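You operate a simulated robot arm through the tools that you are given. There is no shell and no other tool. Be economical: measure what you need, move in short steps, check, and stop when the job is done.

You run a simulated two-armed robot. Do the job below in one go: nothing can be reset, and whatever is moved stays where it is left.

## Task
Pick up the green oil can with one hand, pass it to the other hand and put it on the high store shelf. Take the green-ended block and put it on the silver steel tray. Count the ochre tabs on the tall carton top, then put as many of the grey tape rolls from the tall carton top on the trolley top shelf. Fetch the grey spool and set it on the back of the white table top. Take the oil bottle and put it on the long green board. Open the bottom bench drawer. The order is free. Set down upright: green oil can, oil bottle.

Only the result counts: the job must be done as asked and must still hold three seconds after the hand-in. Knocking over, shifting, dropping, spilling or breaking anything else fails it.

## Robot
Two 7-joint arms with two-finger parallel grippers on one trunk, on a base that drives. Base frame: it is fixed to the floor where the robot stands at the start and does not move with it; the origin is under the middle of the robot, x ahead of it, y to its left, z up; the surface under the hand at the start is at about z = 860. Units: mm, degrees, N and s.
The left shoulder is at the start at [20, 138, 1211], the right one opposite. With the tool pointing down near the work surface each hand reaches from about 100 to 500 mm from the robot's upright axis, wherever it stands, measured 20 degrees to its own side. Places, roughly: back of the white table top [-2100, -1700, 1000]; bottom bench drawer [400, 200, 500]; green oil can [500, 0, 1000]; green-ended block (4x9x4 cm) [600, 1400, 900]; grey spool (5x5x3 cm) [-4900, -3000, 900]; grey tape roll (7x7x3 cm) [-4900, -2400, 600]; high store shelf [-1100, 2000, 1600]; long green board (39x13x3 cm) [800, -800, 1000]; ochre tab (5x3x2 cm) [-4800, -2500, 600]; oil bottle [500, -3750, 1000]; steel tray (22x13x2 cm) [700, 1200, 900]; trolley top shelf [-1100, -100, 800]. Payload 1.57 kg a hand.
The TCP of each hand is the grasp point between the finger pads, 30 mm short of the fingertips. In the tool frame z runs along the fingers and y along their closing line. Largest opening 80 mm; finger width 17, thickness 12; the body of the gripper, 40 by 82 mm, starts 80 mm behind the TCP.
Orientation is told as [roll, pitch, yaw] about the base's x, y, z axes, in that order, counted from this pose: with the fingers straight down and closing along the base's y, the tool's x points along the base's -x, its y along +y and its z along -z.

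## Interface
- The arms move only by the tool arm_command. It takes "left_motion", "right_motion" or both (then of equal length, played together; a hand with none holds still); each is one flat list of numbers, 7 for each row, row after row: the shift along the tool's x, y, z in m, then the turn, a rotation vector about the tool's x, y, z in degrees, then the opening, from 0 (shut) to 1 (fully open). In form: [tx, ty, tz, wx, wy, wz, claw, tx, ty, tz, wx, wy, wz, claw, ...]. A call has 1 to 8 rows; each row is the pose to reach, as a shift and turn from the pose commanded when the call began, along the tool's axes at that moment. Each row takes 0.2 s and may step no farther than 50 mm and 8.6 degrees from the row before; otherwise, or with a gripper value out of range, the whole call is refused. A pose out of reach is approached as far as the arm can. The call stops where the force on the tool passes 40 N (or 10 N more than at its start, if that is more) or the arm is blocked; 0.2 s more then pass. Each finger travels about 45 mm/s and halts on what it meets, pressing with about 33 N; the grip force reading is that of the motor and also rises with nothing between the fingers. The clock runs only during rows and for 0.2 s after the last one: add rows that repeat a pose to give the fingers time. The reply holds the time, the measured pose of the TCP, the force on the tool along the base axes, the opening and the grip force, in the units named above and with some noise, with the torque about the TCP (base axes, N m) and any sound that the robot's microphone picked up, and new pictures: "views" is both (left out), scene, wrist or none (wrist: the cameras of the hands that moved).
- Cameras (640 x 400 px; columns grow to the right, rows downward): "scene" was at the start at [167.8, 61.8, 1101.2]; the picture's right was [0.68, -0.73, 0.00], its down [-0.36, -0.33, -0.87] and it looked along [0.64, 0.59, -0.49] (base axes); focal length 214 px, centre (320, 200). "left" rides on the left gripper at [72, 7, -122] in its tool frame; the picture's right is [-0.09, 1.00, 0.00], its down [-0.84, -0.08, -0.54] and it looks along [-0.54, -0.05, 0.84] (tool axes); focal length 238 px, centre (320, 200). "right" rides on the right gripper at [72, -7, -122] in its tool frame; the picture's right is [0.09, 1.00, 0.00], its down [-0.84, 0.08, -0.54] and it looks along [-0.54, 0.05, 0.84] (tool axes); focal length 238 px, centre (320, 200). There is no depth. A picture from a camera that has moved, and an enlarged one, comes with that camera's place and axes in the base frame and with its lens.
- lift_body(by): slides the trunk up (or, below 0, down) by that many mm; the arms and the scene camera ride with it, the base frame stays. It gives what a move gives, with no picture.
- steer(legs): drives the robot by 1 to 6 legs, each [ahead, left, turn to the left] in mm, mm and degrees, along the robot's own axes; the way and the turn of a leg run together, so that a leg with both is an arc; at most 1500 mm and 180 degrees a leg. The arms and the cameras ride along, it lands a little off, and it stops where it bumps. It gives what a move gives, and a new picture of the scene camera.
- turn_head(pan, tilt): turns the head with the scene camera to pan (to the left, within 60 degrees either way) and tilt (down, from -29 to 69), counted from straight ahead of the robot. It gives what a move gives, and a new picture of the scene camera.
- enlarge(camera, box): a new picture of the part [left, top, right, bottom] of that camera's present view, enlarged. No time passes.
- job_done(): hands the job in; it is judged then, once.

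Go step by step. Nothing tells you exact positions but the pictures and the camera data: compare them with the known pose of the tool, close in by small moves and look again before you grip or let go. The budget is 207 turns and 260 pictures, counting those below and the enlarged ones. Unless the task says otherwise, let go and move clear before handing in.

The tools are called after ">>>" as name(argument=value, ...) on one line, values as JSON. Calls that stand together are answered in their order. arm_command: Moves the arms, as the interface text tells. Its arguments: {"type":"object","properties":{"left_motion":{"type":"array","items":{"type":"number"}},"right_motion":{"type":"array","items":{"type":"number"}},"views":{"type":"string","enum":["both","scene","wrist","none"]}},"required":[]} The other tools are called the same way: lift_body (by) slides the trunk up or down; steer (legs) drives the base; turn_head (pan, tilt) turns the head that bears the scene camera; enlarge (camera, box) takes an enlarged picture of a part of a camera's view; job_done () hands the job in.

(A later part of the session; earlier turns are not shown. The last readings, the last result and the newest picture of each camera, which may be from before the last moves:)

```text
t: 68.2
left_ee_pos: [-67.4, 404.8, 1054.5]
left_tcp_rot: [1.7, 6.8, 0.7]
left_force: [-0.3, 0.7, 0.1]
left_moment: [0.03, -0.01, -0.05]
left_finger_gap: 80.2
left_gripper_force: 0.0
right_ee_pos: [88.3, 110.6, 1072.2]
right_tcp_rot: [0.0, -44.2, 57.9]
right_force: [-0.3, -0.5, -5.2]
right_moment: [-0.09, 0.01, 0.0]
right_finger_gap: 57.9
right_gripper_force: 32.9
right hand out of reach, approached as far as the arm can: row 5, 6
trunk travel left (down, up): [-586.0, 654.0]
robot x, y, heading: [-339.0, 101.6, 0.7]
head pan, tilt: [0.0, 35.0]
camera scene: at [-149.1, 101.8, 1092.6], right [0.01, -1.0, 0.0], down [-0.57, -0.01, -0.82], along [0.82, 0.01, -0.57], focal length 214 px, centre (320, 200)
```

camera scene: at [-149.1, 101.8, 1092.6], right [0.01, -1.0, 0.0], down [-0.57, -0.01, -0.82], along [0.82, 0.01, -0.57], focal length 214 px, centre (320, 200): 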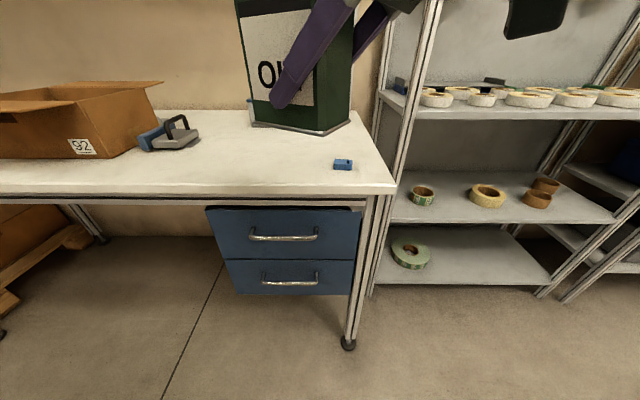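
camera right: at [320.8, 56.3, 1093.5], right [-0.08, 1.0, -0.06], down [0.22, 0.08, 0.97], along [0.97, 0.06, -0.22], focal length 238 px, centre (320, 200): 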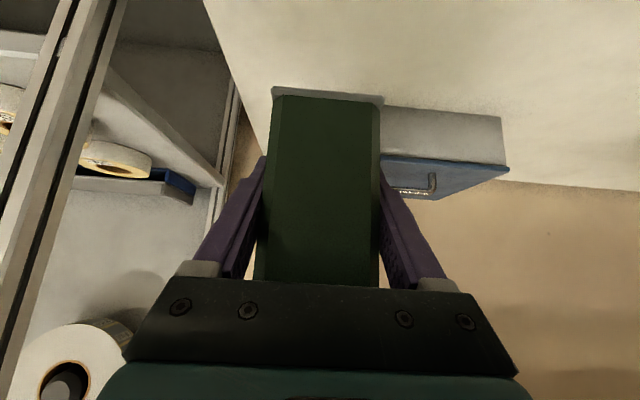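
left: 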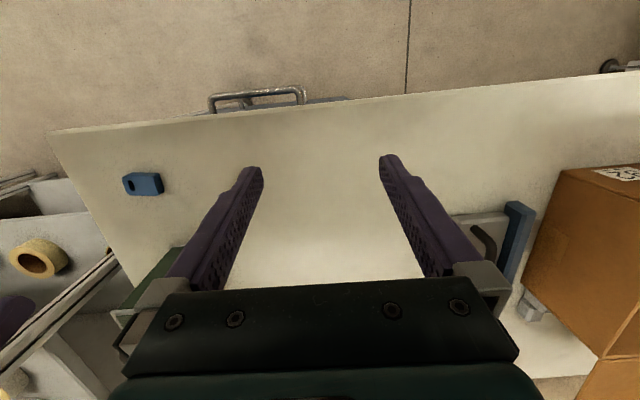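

The limit is the right wrist's. The left hand can instead come from above the far side with yaw +58 and a backward lean; I test that by raising and turning the left hand.

>>> arm_command(left_motion=[-0.006, 0, -0.021, 1, 0, -8.1, 1, -0.012, 0, -0.042, 2, 0, -16.2, 1, -0.018, 0, -0.063, 2.9, 0, -24.4, 1, -0.025, 0, -0.083, 3.9, 0, -32.5, 1, -0.031, 0, -0.104, 4.9, 0, -40.6, 1, -0.037, 0, -0.125, 5.8, 0, -48.8, 1, -0.043, 0, -0.146, 6.8, 0, -56.9, 1], views="none")

>>> arm_command(left_motion=[0, 0, 0, 0, 7.7, 0, 1, 0, 0, 0, 0, 15.4, 0, 1, 0, 0, 0, 0, 23.1, 0, 1], views="none")

```text
t: 69.3
left_ee_pos: [-54.2, 407.3, 1083.7]
left_tcp_rot: [8.7, 15.4, 38.2]
left_force: [0.2, -0.6, 0.0]
left_moment: [-0.02, 0.02, -0.02]
left_finger_gap: 80.3
left_gripper_force: 0.1
right_ee_pos: [88.3, 109.9, 1072.1]
right_tcp_rot: [0.1, -43.9, 57.8]
right_force: [-0.1, -0.3, -4.7]
right_moment: [-0.09, 0.08, 0.0]
right_finger_gap: 57.7
right_gripper_force: 32.6
trunk travel left (down, up): [-586.0, 654.0]
robot x, y, heading: [-338.0, 98.4, 0.3]
head pan, tilt: [0.0, 35.0]
stopped in row 5 (left hand): the arm was blocked; the commanded pose is now the measured one
```

```text
t: 70.1
left_ee_pos: [-98.4, 447.9, 1050.6]
left_tcp_rot: [11.4, 44.9, 55.0]
left_force: [0.0, -0.4, -0.4]
left_moment: [0.01, 0.0, 0.01]
left_finger_gap: 79.7
left_gripper_force: 0.1
right_ee_pos: [87.3, 109.9, 1071.8]
right_tcp_rot: [0.1, -43.9, 57.9]
right_force: [0.6, -0.3, -5.5]
right_moment: [-0.07, 0.04, -0.01]
right_finger_gap: 58.0
right_gripper_force: 33.0
trunk travel left (down, up): [-586.0, 654.0]
robot x, y, heading: [-334.4, 101.6, 0.3]
head pan, tilt: [0.0, 35.0]
stopped in row 3 (left hand): the arm was blocked; the commanded pose is now the measured one
```

The left arm reports being blocked; I look at why.

>>> turn_head(pan=30, tilt=0)

```text
t: 71.1
left_ee_pos: [-97.4, 447.4, 1049.9]
left_tcp_rot: [11.4, 45.0, 55.0]
left_force: [-0.4, -0.4, 0.4]
left_moment: [-0.04, -0.01, -0.03]
left_finger_gap: 80.0
left_gripper_force: 0.0
right_ee_pos: [88.1, 109.6, 1073.0]
right_tcp_rot: [0.0, -44.0, 58.0]
right_force: [0.4, 0.4, -5.3]
right_moment: [-0.05, 0.04, 0.01]
right_finger_gap: 57.9
right_gripper_force: 32.3
trunk travel left (down, up): [-586.0, 654.0]
robot x, y, heading: [-337.1, 99.9, 0.6]
head pan, tilt: [30.0, 0.0]
camera scene: at [-159.5, 146.7, 1148.7], right [0.51, -0.86, 0.0], down [0.0, 0.0, -1.0], along [0.86, 0.51, 0.0], focal length 214 px, centre (320, 200)
```

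scene: 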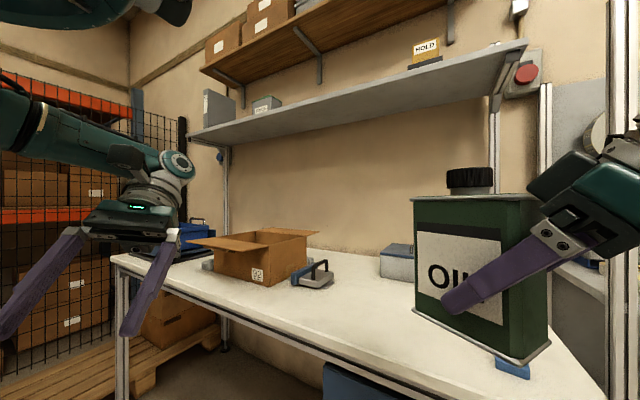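

The left wrist cannot go there. New plan: right hand back to yaw 0, left takes the can from straight above its far half, then I set it down and regrip for the shelf. First both hands back to plain poses.

>>> arm_command(left_motion=[0, 0, 0, 5.7, 0, 0, 1, 0, 0, 0, 11.4, 0, 0, 1], views="none")

>>> arm_command(left_motion=[0, 0, 0, 0, -7.5, 0, 1, 0, 0, 0, 0, -15, 0, 1, 0, 0, 0, 0, -22.5, 0, 1, 0, 0, 0, 0, -30, 0, 1, 0, 0, 0, 0, -37.5, 0, 1, 0, 0, 0, 0, -45, 0, 1], views="none")

>>> arm_command(left_motion=[0, 0, 0, 0, 0, 7.8, 1, 0, 0, 0, 0, 0, 15.6, 1, 0, 0, 0, 0, 0, 23.4, 1, 0, 0, 0, 0, 0, 31.2, 1, 0, 0, 0, 0, 0, 39, 1, 0, 0, 0, 0, 0, 47, 1, 0, 0, 0, 0, 0, 54.5, 1], views="none")

>>> arm_command(right_motion=[0.003, 0, 0, 5.74, 0, 5.96, 0.2, 0.005, 0.001, 0, 11.5, 0, 11.9, 0.2, 0.008, 0.001, 0, 17.2, 0, 17.9, 0.2, 0.011, 0.001, 0, 23, 0, 23.8, 0.2, 0.013, 0.002, 0, 28.7, 0, 29.8, 0.2, 0.016, 0.002, 0, 34.4, 0, 35.7, 0.2, 0.0185, 0.0023, 0, 40.2, 0, 41.7, 0.2], views="scene")

```text
t: 71.7
left_ee_pos: [-95.8, 446.7, 1052.2]
left_tcp_rot: [-0.3, 44.7, 54.6]
left_force: [0.2, -0.4, 0.5]
left_moment: [0.01, 0.0, -0.01]
left_finger_gap: 80.0
left_gripper_force: 0.0
right_ee_pos: [87.6, 111.1, 1072.7]
right_tcp_rot: [0.1, -44.1, 57.8]
right_force: [0.6, 0.6, -4.7]
right_moment: [-0.1, 0.05, 0.01]
right_finger_gap: 57.9
right_gripper_force: 33.4
trunk travel left (down, up): [-586.0, 654.0]
robot x, y, heading: [-334.0, 100.4, 0.6]
head pan, tilt: [30.0, 0.0]
```

```text
t: 73.1
left_ee_pos: [-101.3, 448.8, 1044.0]
left_tcp_rot: [1.4, 1.0, 55.6]
left_force: [-1.2, 0.5, -0.9]
left_moment: [0.0, -0.01, 0.02]
left_finger_gap: 80.2
left_gripper_force: 0.2
right_ee_pos: [88.2, 109.3, 1073.3]
right_tcp_rot: [0.0, -44.1, 57.8]
right_force: [0.5, -0.3, -5.8]
right_moment: [-0.08, 0.05, 0.0]
right_finger_gap: 58.0
right_gripper_force: 33.1
trunk travel left (down, up): [-586.0, 654.0]
robot x, y, heading: [-340.3, 98.5, 0.8]
head pan, tilt: [30.0, 0.0]
```

```text
t: 74.7
left_ee_pos: [-100.1, 447.8, 1044.0]
left_tcp_rot: [0.1, 1.7, 0.1]
left_force: [-0.1, 0.4, 0.0]
left_moment: [0.0, 0.0, 0.0]
left_finger_gap: 79.8
left_gripper_force: 0.1
right_ee_pos: [88.4, 109.4, 1072.8]
right_tcp_rot: [0.0, -44.0, 57.9]
right_force: [0.3, 0.6, -4.9]
right_moment: [-0.09, 0.06, 0.02]
right_finger_gap: 57.7
right_gripper_force: 33.3
trunk travel left (down, up): [-586.0, 654.0]
robot x, y, heading: [-340.1, 100.5, 0.5]
head pan, tilt: [30.0, 0.0]
```

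```text
t: 76.3
left_ee_pos: [-102.1, 447.1, 1043.5]
left_tcp_rot: [0.2, 1.6, 0.2]
left_force: [0.6, 0.4, 0.1]
left_moment: [0.0, -0.03, 0.02]
left_finger_gap: 80.0
left_gripper_force: 0.0
right_ee_pos: [78.0, 99.6, 1060.5]
right_tcp_rot: [0.3, -44.0, -0.3]
right_force: [0.4, -0.5, -5.4]
right_moment: [0.02, 0.08, -0.01]
right_finger_gap: 58.1
right_gripper_force: 32.9
trunk travel left (down, up): [-586.0, 654.0]
robot x, y, heading: [-338.8, 101.8, 0.4]
head pan, tilt: [30.0, 0.0]
camera scene: at [-159.6, 146.9, 1148.8], right [0.51, -0.86, 0.0], down [0.0, 0.0, -1.0], along [0.86, 0.51, 0.0], focal length 214 px, centre (320, 200)
```

scene: 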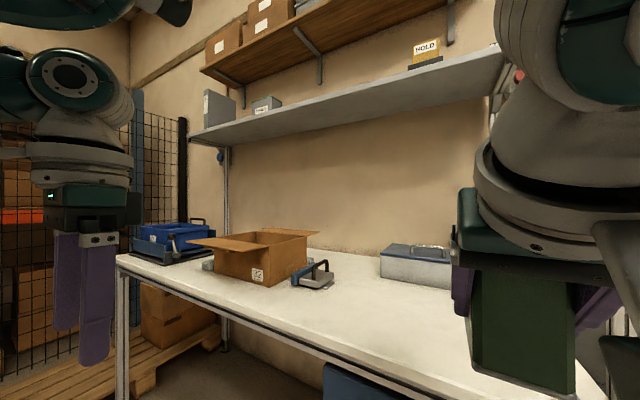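

Can is in front at yaw 0. I lower it with the right hand and bring the left hand forward at transit height.

>>> arm_command(left_motion=[-0.046, 0, -0.006, 0, 0, 0, 1, -0.092, 0, -0.012, 0, 0, 0, 1, -0.138, 0, -0.02, 0, 0, 0, 1, -0.184, 0, -0.026, 0, 0, 0, 1, -0.23, 0, -0.032, 0, 0, 0, 1], right_motion=[0.02, 0, 0.021, 0, 0, 0, 0.2, 0.042, 0, 0.043, 0, 0, 0, 0.2, 0.063, 0, 0.065, 0, 0, 0, 0.2, 0.083, 0, 0.086, 0, 0, 0, 0.2, 0.104, 0, 0.108, 0, 0, 0, 0.2], views="scene")

```text
t: 77.7
left_ee_pos: [96.5, 457.5, 1046.0]
left_tcp_rot: [0.5, 4.6, 0.2]
left_force: [-0.7, -0.1, 0.7]
left_moment: [0.0, 0.01, -0.01]
left_finger_gap: 80.1
left_gripper_force: 0.1
left hand out of reach, approached as far as the arm can: row 5
right_ee_pos: [79.8, 99.1, 907.3]
right_tcp_rot: [0.0, -44.0, 0.0]
right_force: [-0.9, -0.6, -5.1]
right_moment: [0.01, 0.09, 0.01]
right_finger_gap: 57.8
right_gripper_force: 32.7
trunk travel left (down, up): [-586.0, 654.0]
robot x, y, heading: [-337.1, 99.3, 0.7]
head pan, tilt: [30.0, 0.0]
stopped in row 5 (left hand): the arm was blocked; the commanded pose is now the measured one
camera scene: at [-159.5, 146.7, 1148.8], right [0.51, -0.86, 0.0], down [0.0, 0.0, -1.0], along [0.86, 0.51, 0.0], focal length 214 px, centre (320, 200)
```

scene: 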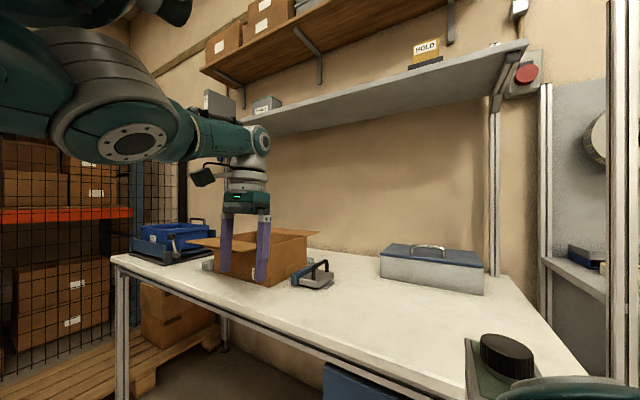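

>>> arm_command(left_motion=[0, -0.0447, -0.006, 0, -2, 0, 1, 0, -0.0895, -0.012, 0, -4.6, 0, 1, 0, -0.134, -0.012, 0, -4.6, 0, 1, 0, -0.179, -0.012, 0, -4.6, 0, 1, -0.005, -0.2237, -0.012, 0, -4.6, 0, 1, -0.01, -0.2685, -0.012, 0, -4.6, 0, 1, -0.015, -0.313, -0.012, 0, -4.6, 0, 1, -0.02, -0.358, -0.012, 0, -4.6, 0, 1], views="none")

>>> turn_head(pan=0, tilt=25)

>>> enlarge(camera="left", box=[0, 0, 640, 400])

```text
t: 79.5
left_ee_pos: [97.2, 111.2, 1052.2]
left_tcp_rot: [0.5, -0.3, 0.2]
left_force: [0.0, -0.8, 0.1]
left_moment: [-0.02, -0.02, -0.01]
left_finger_gap: 79.9
left_gripper_force: 0.1
left hand out of reach, approached as far as the arm can: row 7, 8
right_ee_pos: [80.5, 99.9, 908.4]
right_tcp_rot: [0.2, -44.0, -0.1]
right_force: [0.5, 1.0, -5.5]
right_moment: [0.0, 0.11, 0.03]
right_finger_gap: 58.0
right_gripper_force: 33.3
trunk travel left (down, up): [-586.0, 654.0]
robot x, y, heading: [-337.1, 96.5, 0.6]
head pan, tilt: [30.0, 0.0]
```

```text
t: 80.5
left_ee_pos: [97.9, 112.0, 1050.9]
left_tcp_rot: [0.5, -0.2, 0.2]
left_force: [0.1, 0.0, 0.4]
left_moment: [0.01, 0.0, -0.04]
left_finger_gap: 79.9
left_gripper_force: 0.0
right_ee_pos: [81.0, 99.2, 908.3]
right_tcp_rot: [0.2, -44.0, -0.2]
right_force: [-0.6, -0.4, -5.8]
right_moment: [0.03, 0.09, 0.02]
right_finger_gap: 58.1
right_gripper_force: 33.6
trunk travel left (down, up): [-586.0, 654.0]
robot x, y, heading: [-338.4, 102.3, 0.7]
head pan, tilt: [0.0, 25.0]
camera scene: at [-145.0, 102.0, 1108.4], right [0.01, -1.0, 0.0], down [-0.42, 0.0, -0.91], along [0.91, 0.01, -0.42], focal length 214 px, centre (320, 200)
```

scene: 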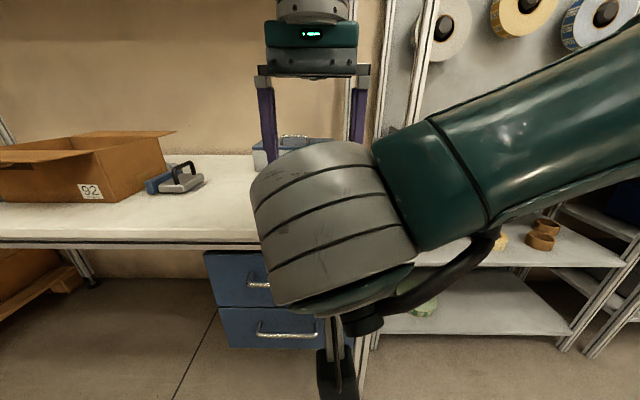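

```text
1.00 times, centred on (320, 200) of left (not enlarged: the box is as wide or as high as the picture)
camera zoom: at [26.8, 118.6, 1174.1], right [0.09, 1.0, 0.01], down [0.84, -0.08, 0.54], along [0.54, -0.04, -0.84], focal length 238 px, centre (320, 200)
```

zoom: 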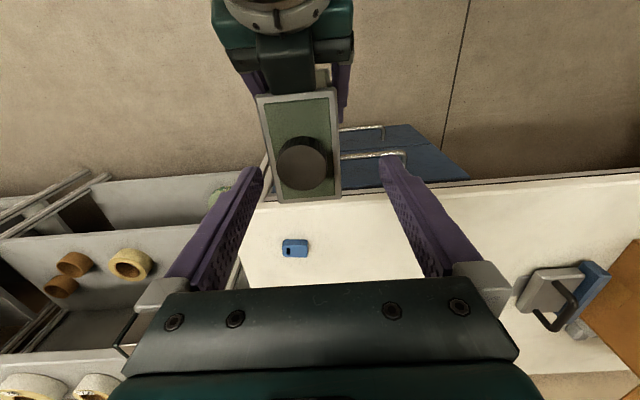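

The view from above agrees with my numbers. I move the can a bit left, then bring the left hand over its far half and lower.

>>> arm_command(right_motion=[0, 0.013, 0, 0, 0, 0, 0.2, 0, 0.025, 0, 0, 0, 0, 0.2], left_motion=[-0.017, 0.006, 0, 0, 0, 0, 1, -0.0335, 0.0125, 0, 0, 0, 0, 1], views="none")

>>> enlarge(camera="left", box=[0, 0, 640, 400])

```text
t: 81.1
left_ee_pos: [109.7, 134.5, 1045.7]
left_tcp_rot: [0.5, -0.3, 0.2]
left_force: [-0.1, -0.1, 0.5]
left_moment: [0.01, -0.05, 0.01]
left_finger_gap: 79.9
left_gripper_force: 0.1
left hand out of reach, approached as far as the arm can: row 1, 2
right_ee_pos: [79.8, 123.7, 908.1]
right_tcp_rot: [0.3, -44.0, -0.1]
right_force: [0.6, -0.6, -5.2]
right_moment: [0.02, 0.07, 0.04]
right_finger_gap: 58.0
right_gripper_force: 33.0
trunk travel left (down, up): [-586.0, 654.0]
robot x, y, heading: [-336.3, 99.2, 0.6]
head pan, tilt: [0.0, 25.0]
```

```text
1.00 times, centred on (320, 200) of left (not enlarged: the box is as wide or as high as the picture)
camera zoom: at [38.1, 140.1, 1169.2], right [0.09, 1.0, 0.01], down [0.83, -0.08, 0.54], along [0.54, -0.04, -0.84], focal length 238 px, centre (320, 200)
```

zoom: 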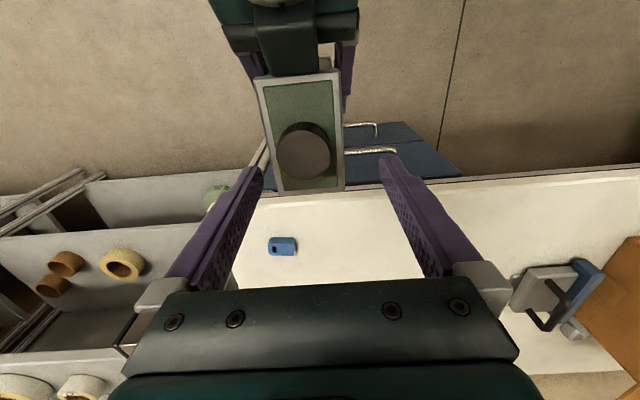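

>>> arm_command(left_motion=[0, 0, 0.02, 0, 0, 0, 1, 0, 0, 0.04, 0, 0, 0, 1], views="none")

```text
t: 81.7
left_ee_pos: [108.1, 134.5, 1006.2]
left_tcp_rot: [0.5, -0.3, 0.2]
left_force: [-0.2, -0.5, 0.4]
left_moment: [0.04, 0.02, 0.01]
left_finger_gap: 80.1
left_gripper_force: 0.1
right_ee_pos: [78.3, 123.3, 908.4]
right_tcp_rot: [0.1, -44.1, 0.0]
right_force: [0.2, 0.6, -5.0]
right_moment: [0.02, 0.09, 0.0]
right_finger_gap: 58.0
right_gripper_force: 32.5
trunk travel left (down, up): [-586.0, 654.0]
robot x, y, heading: [-341.2, 96.0, 0.6]
head pan, tilt: [0.0, 25.0]
```

>>> arm_command(left_motion=[0, -0.011, -0.005, 0, 0, 0, 1, -0.022, -0.011, -0.005, 0, 0, 0, 1], views="wrist")

```text
t: 82.3
left_ee_pos: [109.3, 127.4, 1011.5]
left_tcp_rot: [0.6, -0.2, 0.2]
left_force: [-0.3, -0.4, 0.2]
left_moment: [0.01, 0.01, -0.04]
left_finger_gap: 79.9
left_gripper_force: 0.1
left hand out of reach, approached as far as the arm can: row 2
right_ee_pos: [80.0, 123.4, 909.0]
right_tcp_rot: [0.3, -44.0, -0.2]
right_force: [0.4, 0.7, -4.9]
right_moment: [0.0, 0.08, 0.04]
right_finger_gap: 57.9
right_gripper_force: 32.8
trunk travel left (down, up): [-586.0, 654.0]
robot x, y, heading: [-336.0, 99.1, 0.6]
head pan, tilt: [0.0, 25.0]
camera left: at [37.7, 133.3, 1134.3], right [0.09, 1.0, 0.01], down [0.83, -0.08, 0.54], along [0.54, -0.04, -0.84], focal length 238 px, centre (320, 200)
```

left: 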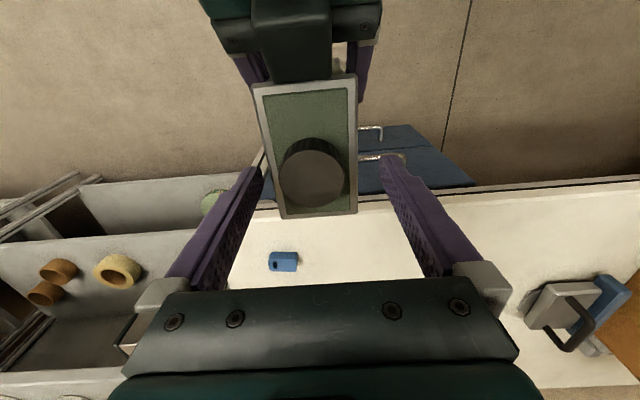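

>>> arm_command(left_motion=[0, -0.0035, 0.015, 0, 0, 0, 1, -0.005, -0.0035, 0.03, 0, 0, 0, 1, -0.01, -0.0035, 0.035, 0, 0, 0, 1], views="both")

```text
t: 83.1
left_ee_pos: [108.9, 128.6, 981.0]
left_tcp_rot: [0.5, -0.2, 0.2]
left_force: [0.0, 0.0, -0.3]
left_moment: [0.04, 0.01, 0.02]
left_finger_gap: 80.4
left_gripper_force: 0.1
left hand out of reach, approached as far as the arm can: row 2, 3
right_ee_pos: [79.8, 122.5, 908.3]
right_tcp_rot: [0.2, -44.0, -0.1]
right_force: [0.1, 0.0, -5.3]
right_moment: [0.0, 0.08, -0.01]
right_finger_gap: 57.9
right_gripper_force: 32.8
trunk travel left (down, up): [-586.0, 654.0]
robot x, y, heading: [-336.4, 100.3, 0.5]
head pan, tilt: [0.0, 25.0]
camera scene: at [-145.1, 102.0, 1108.4], right [0.01, -1.0, 0.0], down [-0.42, 0.0, -0.91], along [0.91, 0.01, -0.42], focal length 214 px, centre (320, 200)
camera left: at [37.3, 134.3, 1104.6], right [0.09, 1.0, 0.01], down [0.84, -0.08, 0.54], along [0.54, -0.04, -0.84], focal length 238 px, centre (320, 200)
```

scene: 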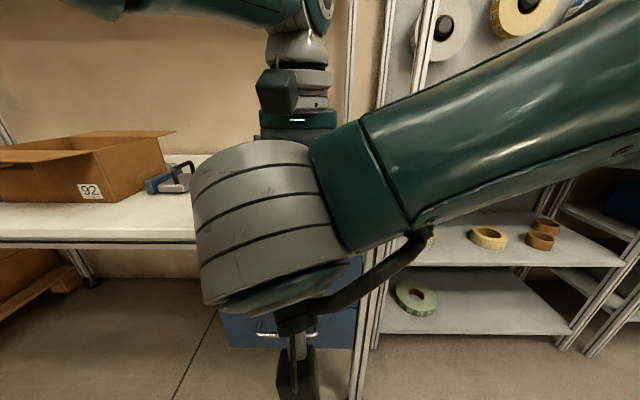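
left: 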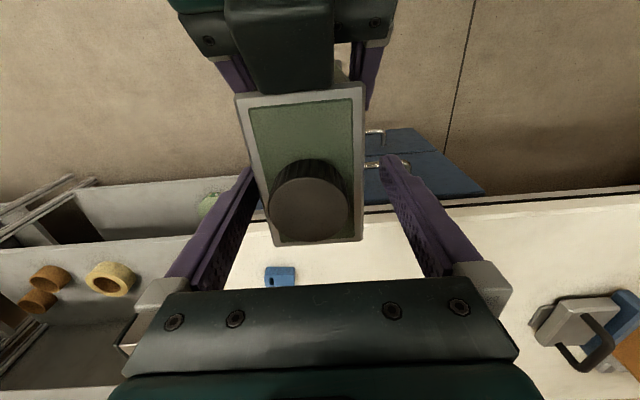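

>>> arm_command(right_motion=[0, 0.006, 0, 0, 0, 0, 0.2], views="none")

>>> arm_command(left_motion=[0, 0, 0.015, 0, 0, 0, 1, 0, 0, 0.03, 0, 0, 0, 1], views="wrist")

```text
t: 83.5
left_ee_pos: [109.0, 127.9, 982.5]
left_tcp_rot: [0.5, -0.2, 0.2]
left_force: [0.1, -0.4, 0.1]
left_moment: [0.0, 0.03, -0.03]
left_finger_gap: 80.0
left_gripper_force: 0.0
right_ee_pos: [79.7, 129.5, 908.0]
right_tcp_rot: [0.1, -44.0, 0.0]
right_force: [0.1, -1.0, -5.1]
right_moment: [0.0, 0.07, 0.03]
right_finger_gap: 57.7
right_gripper_force: 33.1
trunk travel left (down, up): [-586.0, 654.0]
robot x, y, heading: [-333.9, 95.9, 0.5]
head pan, tilt: [0.0, 25.0]
```

```text
t: 84.1
left_ee_pos: [106.5, 129.9, 951.5]
left_tcp_rot: [0.4, -0.3, 0.2]
left_force: [-0.6, 0.9, -0.3]
left_moment: [0.03, 0.02, 0.03]
left_finger_gap: 79.8
left_gripper_force: 0.1
left hand out of reach, approached as far as the arm can: row 2
right_ee_pos: [79.8, 130.0, 909.1]
right_tcp_rot: [0.3, -44.0, 0.0]
right_force: [1.2, 0.2, -5.2]
right_moment: [0.03, 0.09, 0.01]
right_finger_gap: 58.2
right_gripper_force: 32.9
trunk travel left (down, up): [-586.0, 654.0]
robot x, y, heading: [-336.8, 99.5, 0.3]
head pan, tilt: [0.0, 25.0]
camera left: at [34.2, 136.6, 1073.4], right [0.09, 1.0, 0.01], down [0.84, -0.08, 0.54], along [0.54, -0.04, -0.84], focal length 238 px, centre (320, 200)
```

left: 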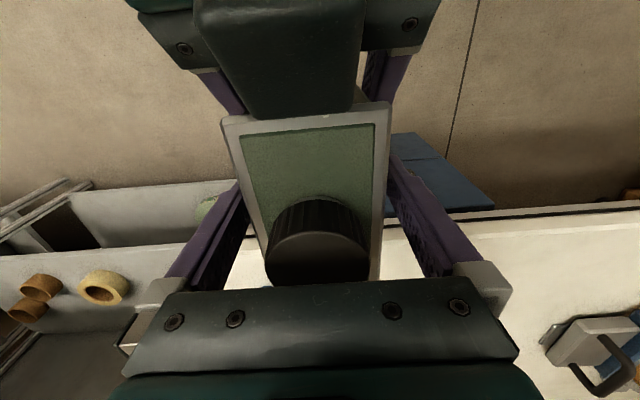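

Both hands straddle the can. I close the left, then check.

>>> arm_command(left_motion=[0, 0, 0, 0, 0, 0, 0.5, 0, 0, 0, 0, 0, 0, 0.3, 0, 0, 0, 0, 0, 0, 0.2, 0, 0, 0, 0, 0, 0, 0.2, 0, 0, 0, 0, 0, 0, 0.2], views="wrist")

```text
t: 85.3
left_ee_pos: [105.5, 129.2, 950.5]
left_tcp_rot: [0.3, -0.2, 0.2]
left_force: [1.2, -1.7, -0.6]
left_moment: [-1.21, 0.13, -0.19]
left_finger_gap: 57.7
left_gripper_force: 33.1
right_ee_pos: [79.0, 130.2, 909.3]
right_tcp_rot: [0.3, -44.0, -0.1]
right_force: [-2.4, 1.9, -1.4]
right_moment: [1.08, -0.17, 0.25]
right_finger_gap: 57.8
right_gripper_force: 32.7
trunk travel left (down, up): [-586.0, 654.0]
robot x, y, heading: [-336.4, 99.9, 0.7]
head pan, tilt: [0.0, 25.0]
camera left: at [34.3, 136.3, 1073.7], right [0.09, 1.0, 0.01], down [0.84, -0.08, 0.54], along [0.54, -0.04, -0.84], focal length 238 px, centre (320, 200)
```

left: 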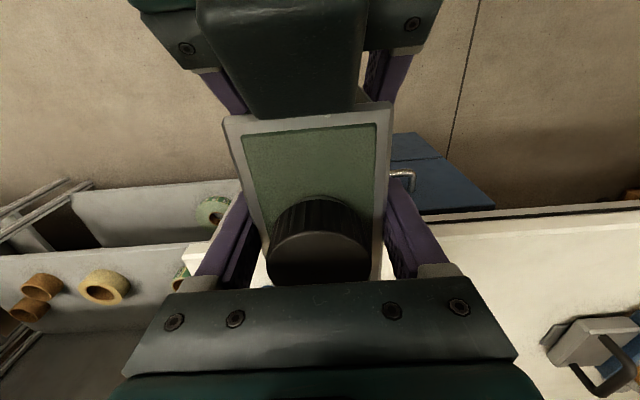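

>>> arm_command(right_motion=[0, 0, 0, 0, 0, 0, 0.8, 0, 0, 0, 0, 0, 0, 1, 0, 0, 0, 0, 0, 0, 1, 0, 0, -0.03, 0, 0, 0, 1, 0, 0, -0.06, 0, 0, 0, 1], views="none")

>>> arm_command(right_motion=[0, 0, -0.03, 0, 0, 0, 1, 0, -0.04, -0.03, 0, 0, 0, 1, 0, -0.08, -0.03, 0, 0, 0, 1, 0, -0.12, -0.03, 0, 0, 0, 1, 0, -0.16, -0.03, 0, 0, 0, 1, 0, -0.2, -0.03, 0, 0, 0, 1, 0, -0.24, -0.03, 0, 0, 0, 1], views="both")

```text
t: 86.5
left_ee_pos: [106.7, 129.4, 950.7]
left_tcp_rot: [0.6, -0.2, 0.2]
left_force: [-0.2, -0.5, -0.5]
left_moment: [0.01, -0.06, 0.01]
left_finger_gap: 58.1
left_gripper_force: 33.2
right_ee_pos: [37.3, 126.6, 954.1]
right_tcp_rot: [0.1, -44.0, -0.1]
right_force: [-0.1, -0.6, -0.3]
right_moment: [-0.02, -0.02, 0.01]
right_finger_gap: 80.2
right_gripper_force: 0.1
trunk travel left (down, up): [-586.0, 654.0]
robot x, y, heading: [-336.0, 100.3, 0.6]
head pan, tilt: [0.0, 25.0]
```

```text
t: 87.0
left_ee_pos: [108.1, 117.9, 954.5]
left_tcp_rot: [-1.3, -1.2, -0.3]
left_force: [3.0, -10.2, -5.7]
left_moment: [0.02, -0.18, 0.32]
left_finger_gap: 58.5
left_gripper_force: 33.0
right_ee_pos: [34.7, 107.0, 976.7]
right_tcp_rot: [1.0, -44.7, -3.7]
right_force: [-3.5, 10.9, 1.0]
right_moment: [0.22, 0.13, 0.43]
right_finger_gap: 79.8
right_gripper_force: 0.0
trunk travel left (down, up): [-586.0, 654.0]
robot x, y, heading: [-338.0, 101.3, 0.6]
head pan, tilt: [0.0, 25.0]
stopped in row 2 (left hand): the force on the tool passed its limit at 51 N (the readings are from after the stop); the commanded pose is now the measured one
camera scene: at [-144.2, 99.4, 1114.8], right [-0.02, -1.0, 0.0], down [-0.36, 0.01, -0.93], along [0.93, -0.02, -0.36], focal length 214 px, centre (320, 200)
camera right: at [-102.2, 107.8, 1013.4], right [-0.01, 1.0, -0.05], down [0.21, 0.05, 0.98], along [0.98, 0.0, -0.21], focal length 238 px, centre (320, 200)
```

scene: 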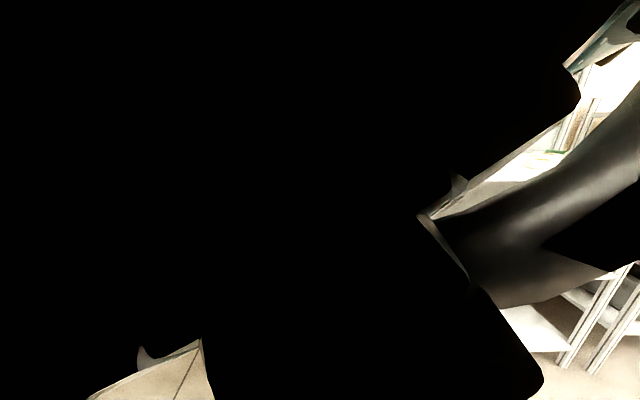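
right: 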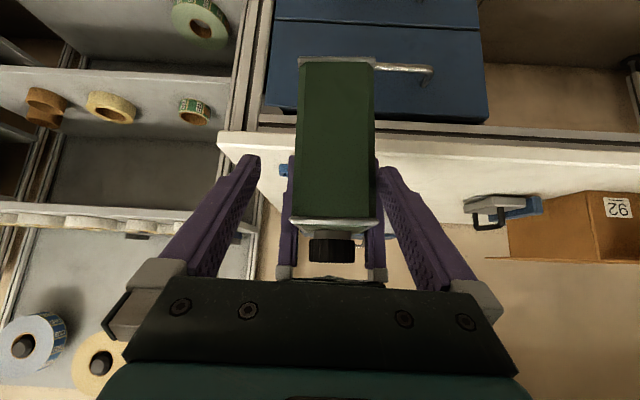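

The right hand is wedged between head and can, and its finger pushes the can sideways. I undo the sideways move, then turn the head away to gain room.

>>> arm_command(right_motion=[0, 0.012, 0, 0, 0, 0, 1], views="none")

>>> turn_head(pan=60, tilt=-29)

```text
t: 87.4
left_ee_pos: [107.8, 122.3, 955.5]
left_tcp_rot: [-0.9, -0.9, -0.2]
left_force: [-0.2, -0.7, -4.9]
left_moment: [0.01, -0.03, -0.03]
left_finger_gap: 58.3
left_gripper_force: 33.1
right_ee_pos: [35.4, 117.1, 978.8]
right_tcp_rot: [0.9, -44.9, -3.8]
right_force: [-0.9, 0.6, -0.9]
right_moment: [0.0, 0.03, -0.01]
right_finger_gap: 80.1
right_gripper_force: 0.2
trunk travel left (down, up): [-586.0, 654.0]
robot x, y, heading: [-338.2, 102.1, 0.8]
head pan, tilt: [0.0, 25.0]
```

```text
t: 88.7
left_ee_pos: [108.3, 120.8, 955.5]
left_tcp_rot: [-1.0, -1.1, -0.2]
left_force: [-0.2, -0.7, -4.3]
left_moment: [0.0, -0.05, -0.02]
left_finger_gap: 58.2
left_gripper_force: 33.2
right_ee_pos: [40.7, 122.0, 988.1]
right_tcp_rot: [2.9, -45.7, -5.9]
right_force: [-0.2, -0.4, 0.5]
right_moment: [0.02, 0.02, 0.01]
right_finger_gap: 80.0
right_gripper_force: 0.1
trunk travel left (down, up): [-586.0, 654.0]
robot x, y, heading: [-340.8, 99.2, 0.6]
head pan, tilt: [60.0, -28.6]
camera scene: at [-170.4, 146.4, 1170.8], right [0.56, -0.83, 0.0], down [0.21, 0.14, -0.97], along [0.8, 0.54, 0.25], focal length 214 px, centre (320, 200)
```

scene: 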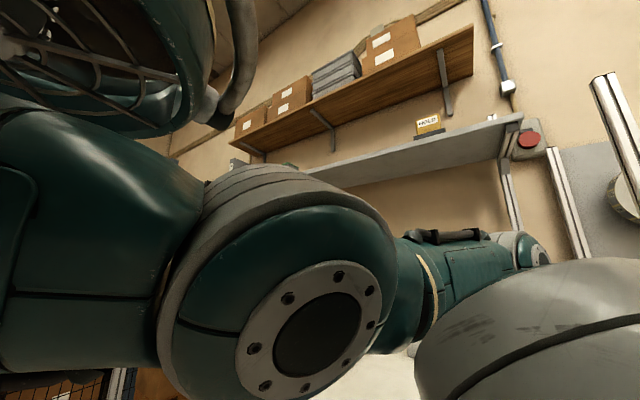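

>>> arm_command(right_motion=[0, 0, -0.015, 0, 0, 0, 1, 0, 0, -0.03, 0, 0, 0, 1], views="wrist")

```text
t: 89.4
left_ee_pos: [110.5, 119.6, 960.3]
left_tcp_rot: [-1.4, -1.7, -0.2]
left_force: [20.8, 4.4, 14.9]
left_moment: [-0.57, 4.69, -0.51]
left_finger_gap: 58.7
left_gripper_force: 32.6
right_ee_pos: [39.1, 112.8, 1007.7]
right_tcp_rot: [2.9, -46.0, -10.8]
right_force: [-22.5, -3.8, -19.2]
right_moment: [0.27, -2.38, 0.29]
right_finger_gap: 79.9
right_gripper_force: 0.0
trunk travel left (down, up): [-586.0, 654.0]
robot x, y, heading: [-340.9, 96.5, 0.6]
head pan, tilt: [60.0, -28.6]
stopped in row 2 (right hand): the force on the tool passed its limit at 46 N (the readings are from after the stop); the commanded pose is now the measured one
camera right: at [-97.6, 125.4, 1039.7], right [0.09, 1.0, -0.03], down [0.2, 0.01, 0.98], along [0.98, -0.09, -0.19], focal length 238 px, centre (320, 200)
```

right: 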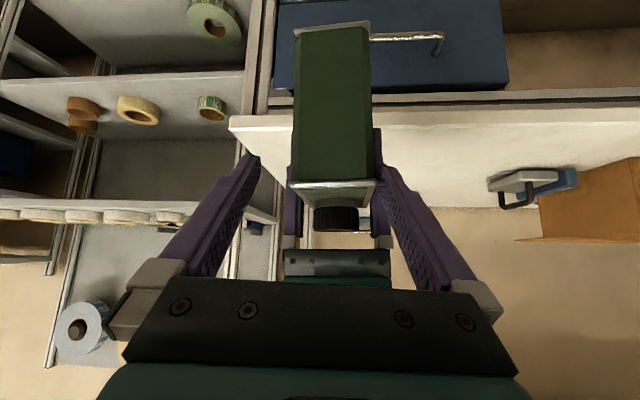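

The right hand had risen into the left hand's camera. I go straight down with it instead, squaring its yaw, to leave below the head.

>>> arm_command(right_motion=[0.015, 0.006, 0.013, -3, 0, -3, 1, 0.036, 0.01, 0.033, -7.8, 0, -7.5, 1, 0.06, 0.01, 0.056, -7.8, 0, -7.5, 1, 0.084, 0.01, 0.079, -7.8, 0, -7.5, 1, 0.109, 0.01, 0.103, -7.8, 0, -7.5, 1], views="wrist")

```text
t: 90.6
left_ee_pos: [108.9, 118.6, 957.9]
left_tcp_rot: [-1.4, -1.4, -0.4]
left_force: [-0.6, 1.0, -5.3]
left_moment: [0.02, -0.01, -0.03]
left_finger_gap: 57.9
left_gripper_force: 33.0
right_ee_pos: [42.5, 125.7, 853.7]
right_tcp_rot: [2.5, -46.5, 0.8]
right_force: [0.6, 0.9, 0.3]
right_moment: [-0.02, -0.01, -0.02]
right_finger_gap: 80.3
right_gripper_force: 0.0
trunk travel left (down, up): [-586.0, 654.0]
robot x, y, heading: [-338.6, 97.1, 0.5]
head pan, tilt: [60.0, -28.6]
camera right: at [-95.7, 112.7, 885.8], right [-0.11, 0.99, -0.04], down [0.18, 0.06, 0.98], along [0.98, 0.1, -0.18], focal length 238 px, centre (320, 200)
```

right: 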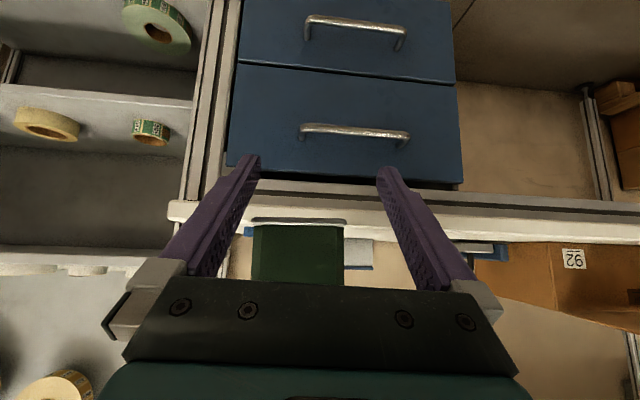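

Free now: the right fingers are below the can. I move the right hand down a bit and out to the right.

>>> arm_command(right_motion=[0.022, 0, 0.022, 0, 0, 0, 1, 0.022, -0.045, 0.022, 0, 0, 0, 1, 0.022, -0.09, 0.022, 0, 0, 0, 1, 0.022, -0.135, 0.022, 0, 0, 0, 1, 0.022, -0.18, 0.022, 0, 0, 0, 1, 0.022, -0.225, 0.022, 0, 0, 0, 1, 0.022, -0.27, 0.022, 0, 0, 0, 1], views="none")

>>> turn_head(pan=0, tilt=35)

```text
t: 92.2
left_ee_pos: [108.9, 119.0, 958.3]
left_tcp_rot: [-1.4, -1.3, -0.3]
left_force: [0.0, 0.5, -4.8]
left_moment: [0.0, 0.0, -0.04]
left_finger_gap: 58.0
left_gripper_force: 33.0
right_ee_pos: [96.1, -43.1, 864.0]
right_tcp_rot: [0.0, -44.1, 0.7]
right_force: [-0.6, 1.0, 1.2]
right_moment: [0.0, -0.02, -0.01]
right_finger_gap: 80.0
right_gripper_force: 0.0
right hand out of reach, approached as far as the arm can: row 4, 5, 6, 7
trunk travel left (down, up): [-586.0, 654.0]
robot x, y, heading: [-341.0, 99.9, 0.9]
head pan, tilt: [60.0, -28.6]
```

```text
t: 93.5
left_ee_pos: [108.8, 118.6, 959.3]
left_tcp_rot: [-1.4, -1.3, -0.3]
left_force: [1.0, 0.9, -4.7]
left_moment: [-0.02, -0.03, -0.04]
left_finger_gap: 57.8
left_gripper_force: 32.8
right_ee_pos: [96.3, -43.4, 865.9]
right_tcp_rot: [0.1, -44.3, 0.7]
right_force: [0.1, 0.0, -0.1]
right_moment: [-0.04, 0.0, 0.0]
right_finger_gap: 80.0
right_gripper_force: 0.0
trunk travel left (down, up): [-586.0, 654.0]
robot x, y, heading: [-336.6, 104.1, 0.8]
head pan, tilt: [0.0, 35.0]
camera scene: at [-149.1, 102.0, 1092.7], right [0.01, -1.0, 0.0], down [-0.57, -0.01, -0.82], along [0.82, 0.01, -0.57], focal length 214 px, centre (320, 200)
```

scene: 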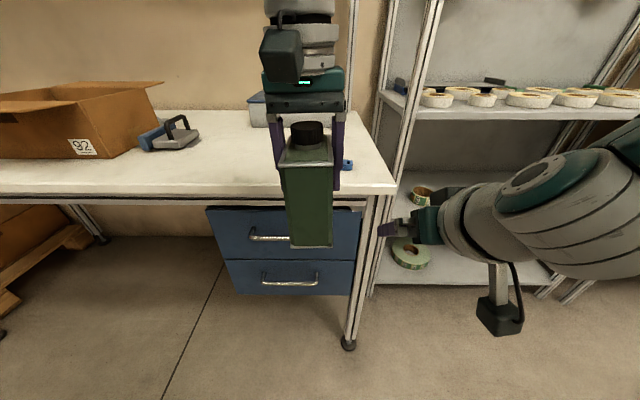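

The pass worked; the left holds the can. I raise both hands to clear the bench before setting the can down for a regrip.

>>> arm_command(left_motion=[0, 0, -0.01, 0, 0, 0, 0.2, 0, 0, -0.02, 0, 0, 0, 0.2, 0, 0, -0.03, 0, 0, 0, 0.2, 0, 0, -0.04, 0, 0, 0, 0.2, 0, 0, -0.05, 0, 0, 0, 0.2, 0, 0, -0.06, 0, 0, 0, 0.2], right_motion=[-0.02, -0.01, -0.032, 0, 0, 0, 1, -0.04, -0.02, -0.064, 0, 0, 0, 1, -0.06, -0.03, -0.096, 0, 0, 0, 1, -0.08, -0.04, -0.128, 0, 0, 0, 1, -0.1, -0.05, -0.16, 0, 0, 0, 1, -0.118, -0.06, -0.192, 0, 0, 0, 1], views="none")

>>> arm_command(right_motion=[0, 0, 0, 0, 8, 0, 1, 0, 0, 0, 0, 16, 0, 1, 0, 0, 0, 0, 24, 0, 1, 0, 0, 0, 0, 32, 0, 1, 0, 0, 0, 0, 40, 0, 1], views="scene")

```text
t: 94.9
left_ee_pos: [107.6, 119.9, 1020.4]
left_tcp_rot: [-1.4, -1.3, -0.3]
left_force: [0.2, 0.4, -5.0]
left_moment: [-0.06, -0.06, 0.02]
left_finger_gap: 58.0
left_gripper_force: 33.0
right_ee_pos: [48.6, -105.4, 1082.2]
right_tcp_rot: [-0.1, -43.8, 1.0]
right_force: [-0.2, 0.8, 0.0]
right_moment: [0.0, 0.01, 0.03]
right_finger_gap: 79.8
right_gripper_force: 0.0
trunk travel left (down, up): [-586.0, 654.0]
robot x, y, heading: [-343.4, 98.7, 0.6]
head pan, tilt: [0.0, 35.0]
```

```text
t: 96.1
left_ee_pos: [108.6, 119.8, 1019.7]
left_tcp_rot: [-1.5, -1.4, -0.3]
left_force: [0.9, -0.1, -5.1]
left_moment: [0.03, -0.06, 0.02]
left_finger_gap: 57.9
left_gripper_force: 32.8
right_ee_pos: [45.6, -114.0, 1067.7]
right_tcp_rot: [-0.3, -1.7, -0.3]
right_force: [-0.4, -0.1, 0.0]
right_moment: [0.02, 0.0, 0.01]
right_finger_gap: 80.0
right_gripper_force: 0.0
trunk travel left (down, up): [-586.0, 654.0]
robot x, y, heading: [-336.6, 100.8, 0.6]
head pan, tilt: [0.0, 35.0]
camera scene: at [-149.0, 101.9, 1092.6], right [0.01, -1.0, 0.0], down [-0.57, -0.01, -0.82], along [0.82, 0.01, -0.57], focal length 214 px, centre (320, 200)
```

scene: 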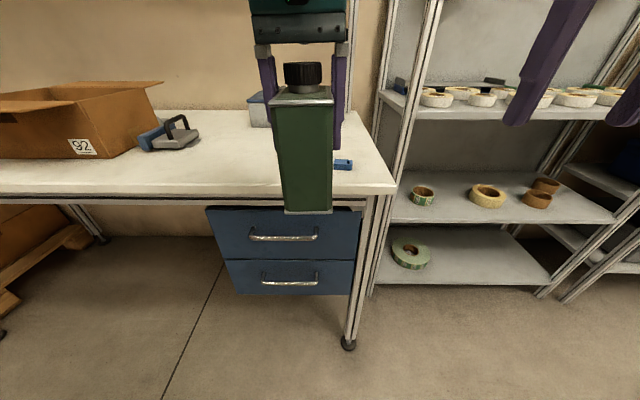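

I drive to the bench so the can comes over a clear spot at about [445, 280].

>>> arm_command(left_motion=[0, 0, 0, -1.9, 1.1, 0, 0.2], views="none")

>>> steer(legs=[[0, 160, 0], [320, 0, 0]])

>>> turn_head(pan=15, tilt=45)

```text
t: 96.5
left_ee_pos: [106.3, 120.9, 1018.8]
left_tcp_rot: [0.5, -0.3, -0.3]
left_force: [-0.9, -0.1, -5.3]
left_moment: [-0.01, -0.02, 0.0]
left_finger_gap: 57.7
left_gripper_force: 32.6
right_ee_pos: [45.2, -113.3, 1069.2]
right_tcp_rot: [-0.1, -1.7, -0.3]
right_force: [0.0, 0.8, -0.7]
right_moment: [-0.01, -0.01, 0.01]
right_finger_gap: 80.0
right_gripper_force: 0.0
trunk travel left (down, up): [-586.0, 654.0]
robot x, y, heading: [-337.6, 99.5, 0.5]
head pan, tilt: [0.0, 35.0]
```

```text
t: 99.6
left_ee_pos: [414.7, 289.2, 1019.1]
left_tcp_rot: [0.5, -0.4, 0.1]
left_force: [-0.2, 0.1, -4.7]
left_moment: [-0.01, -0.05, 0.0]
left_finger_gap: 58.0
left_gripper_force: 33.2
right_ee_pos: [356.6, 56.4, 1067.5]
right_tcp_rot: [-0.2, -1.8, 0.7]
right_force: [0.1, -0.8, 0.7]
right_moment: [0.01, 0.0, 0.0]
right_finger_gap: 80.2
right_gripper_force: 0.1
trunk travel left (down, up): [-586.0, 654.0]
robot x, y, heading: [-30.3, 264.9, 0.7]
head pan, tilt: [0.0, 35.0]
camera scene: at [159.6, 268.1, 1092.6], right [0.02, -1.0, 0.0], down [-0.57, -0.01, -0.82], along [0.82, 0.01, -0.57], focal length 214 px, centre (320, 200)
```

scene: 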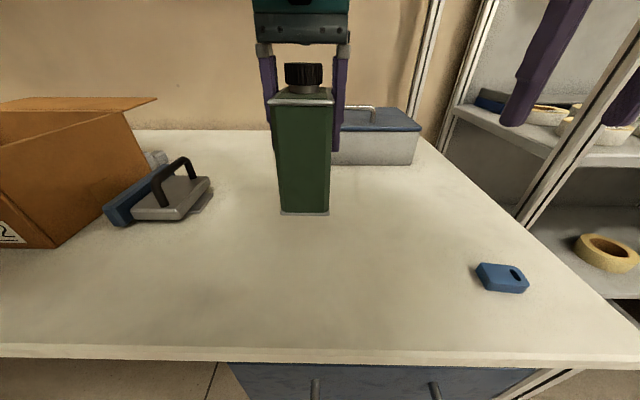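

```text
t: 100.4
left_ee_pos: [415.3, 289.0, 1018.5]
left_tcp_rot: [0.5, -0.3, 0.2]
left_force: [0.2, 0.3, -4.1]
left_moment: [-0.01, -0.05, -0.01]
left_finger_gap: 57.8
left_gripper_force: 32.8
right_ee_pos: [355.5, 55.8, 1067.7]
right_tcp_rot: [-0.5, -1.7, 0.7]
right_force: [0.5, 0.3, -0.8]
right_moment: [0.0, -0.02, 0.02]
right_finger_gap: 79.7
right_gripper_force: 0.1
trunk travel left (down, up): [-586.0, 654.0]
robot x, y, heading: [-29.7, 263.8, 0.7]
head pan, tilt: [15.0, 45.0]
camera scene: at [149.7, 288.9, 1077.8], right [0.27, -0.96, 0.0], down [-0.68, -0.19, -0.71], along [0.68, 0.19, -0.71], focal length 214 px, centre (320, 200)
```

scene: 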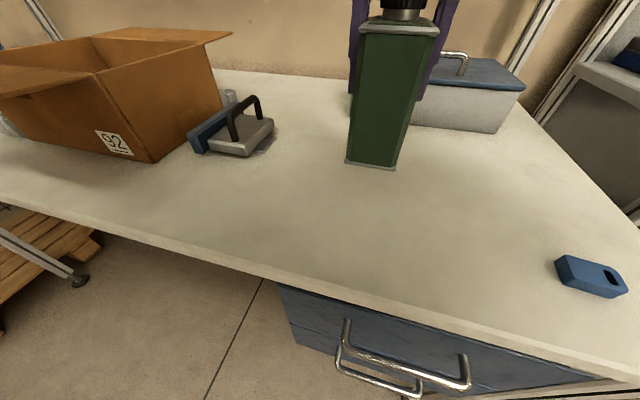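

Clear below. I lower the can to just above the table, then in small steps.

>>> arm_command(left_motion=[0, 0, 0.03, 0, 0, 0, 0.2, 0, 0, 0.055, 0, 0, 0, 0.2, 0, 0, 0.062, 0, 0, 0, 0.2], views="none")

>>> arm_command(left_motion=[0, 0, 0.003, 0, 0, 0, 0.2, 0, 0, 0.005, 0, 0, 0, 0.2], views="both")

```text
t: 101.2
left_ee_pos: [414.7, 292.3, 957.0]
left_tcp_rot: [0.4, -0.3, 0.2]
left_force: [-0.5, -0.1, -5.1]
left_moment: [-0.01, 0.0, 0.02]
left_finger_gap: 58.0
left_gripper_force: 33.0
right_ee_pos: [356.3, 56.9, 1067.4]
right_tcp_rot: [-0.4, -1.7, 0.8]
right_force: [-0.1, 0.4, 1.0]
right_moment: [0.02, -0.01, 0.02]
right_finger_gap: 79.9
right_gripper_force: 0.1
trunk travel left (down, up): [-586.0, 654.0]
robot x, y, heading: [-28.4, 264.4, 1.1]
head pan, tilt: [15.0, 45.0]
```

```text
t: 101.8
left_ee_pos: [414.3, 291.3, 953.8]
left_tcp_rot: [0.5, -0.4, 0.2]
left_force: [0.7, 0.0, -5.2]
left_moment: [0.01, -0.03, 0.01]
left_finger_gap: 57.8
left_gripper_force: 33.1
left hand out of reach, approached as far as the arm can: row 2
right_ee_pos: [356.7, 57.9, 1067.1]
right_tcp_rot: [-0.3, -1.7, 0.7]
right_force: [-0.4, 0.0, -0.2]
right_moment: [0.01, -0.01, -0.01]
right_finger_gap: 79.8
right_gripper_force: 0.0
trunk travel left (down, up): [-586.0, 654.0]
robot x, y, heading: [-29.0, 265.9, 0.8]
head pan, tilt: [15.0, 45.0]
camera scene: at [149.6, 289.0, 1077.8], right [0.28, -0.96, 0.0], down [-0.68, -0.19, -0.71], along [0.68, 0.19, -0.71], focal length 214 px, centre (320, 200)
camera left: at [342.1, 297.3, 1074.8], right [0.09, 1.0, 0.01], down [0.83, -0.08, 0.55], along [0.55, -0.04, -0.84], focal length 238 px, centre (320, 200)
```

scene: 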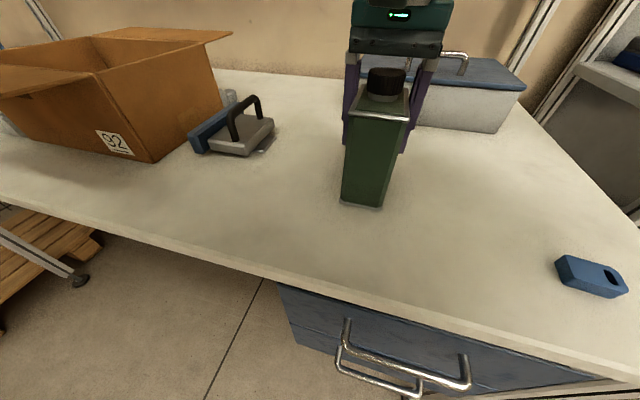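
left: 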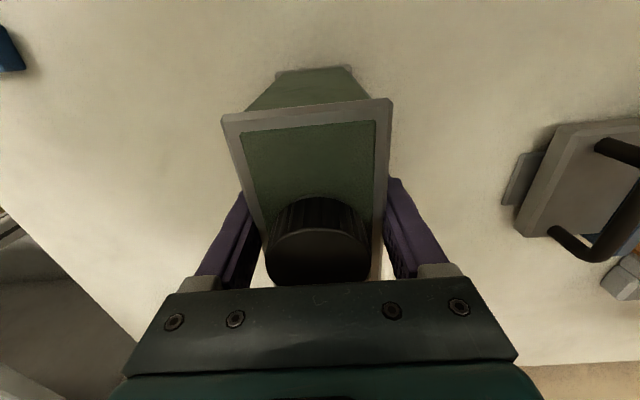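

The left arm is at its reach limit, so I lower with the trunk.

>>> lift_body(by=-3)

>>> lift_body(by=-2)

```text
t: 102.3
left_ee_pos: [415.1, 291.3, 952.8]
left_tcp_rot: [0.5, -0.7, 0.1]
left_force: [-9.3, 1.2, 24.8]
left_moment: [-0.61, -0.25, -0.16]
left_finger_gap: 57.7
left_gripper_force: 32.9
right_ee_pos: [355.6, 57.5, 1064.5]
right_tcp_rot: [-0.3, -1.7, 0.7]
right_force: [-0.2, 0.3, -1.0]
right_moment: [-0.01, -0.01, -0.01]
right_finger_gap: 80.0
right_gripper_force: 0.2
trunk travel left (down, up): [-583.0, 657.0]
robot x, y, heading: [-27.4, 262.5, 1.0]
head pan, tilt: [15.0, 45.0]
```

```text
t: 102.8
left_ee_pos: [417.0, 290.6, 949.3]
left_tcp_rot: [0.4, -0.5, 0.0]
left_force: [-6.2, 0.3, 30.7]
left_moment: [-0.87, -0.23, -0.2]
left_finger_gap: 58.2
left_gripper_force: 33.1
right_ee_pos: [357.8, 55.9, 1062.7]
right_tcp_rot: [-0.3, -1.7, 0.7]
right_force: [-0.7, -0.4, -0.4]
right_moment: [0.0, -0.02, 0.0]
right_finger_gap: 80.0
right_gripper_force: 0.1
trunk travel left (down, up): [-581.0, 659.0]
robot x, y, heading: [-30.0, 267.7, 0.9]
head pan, tilt: [15.0, 45.0]
```

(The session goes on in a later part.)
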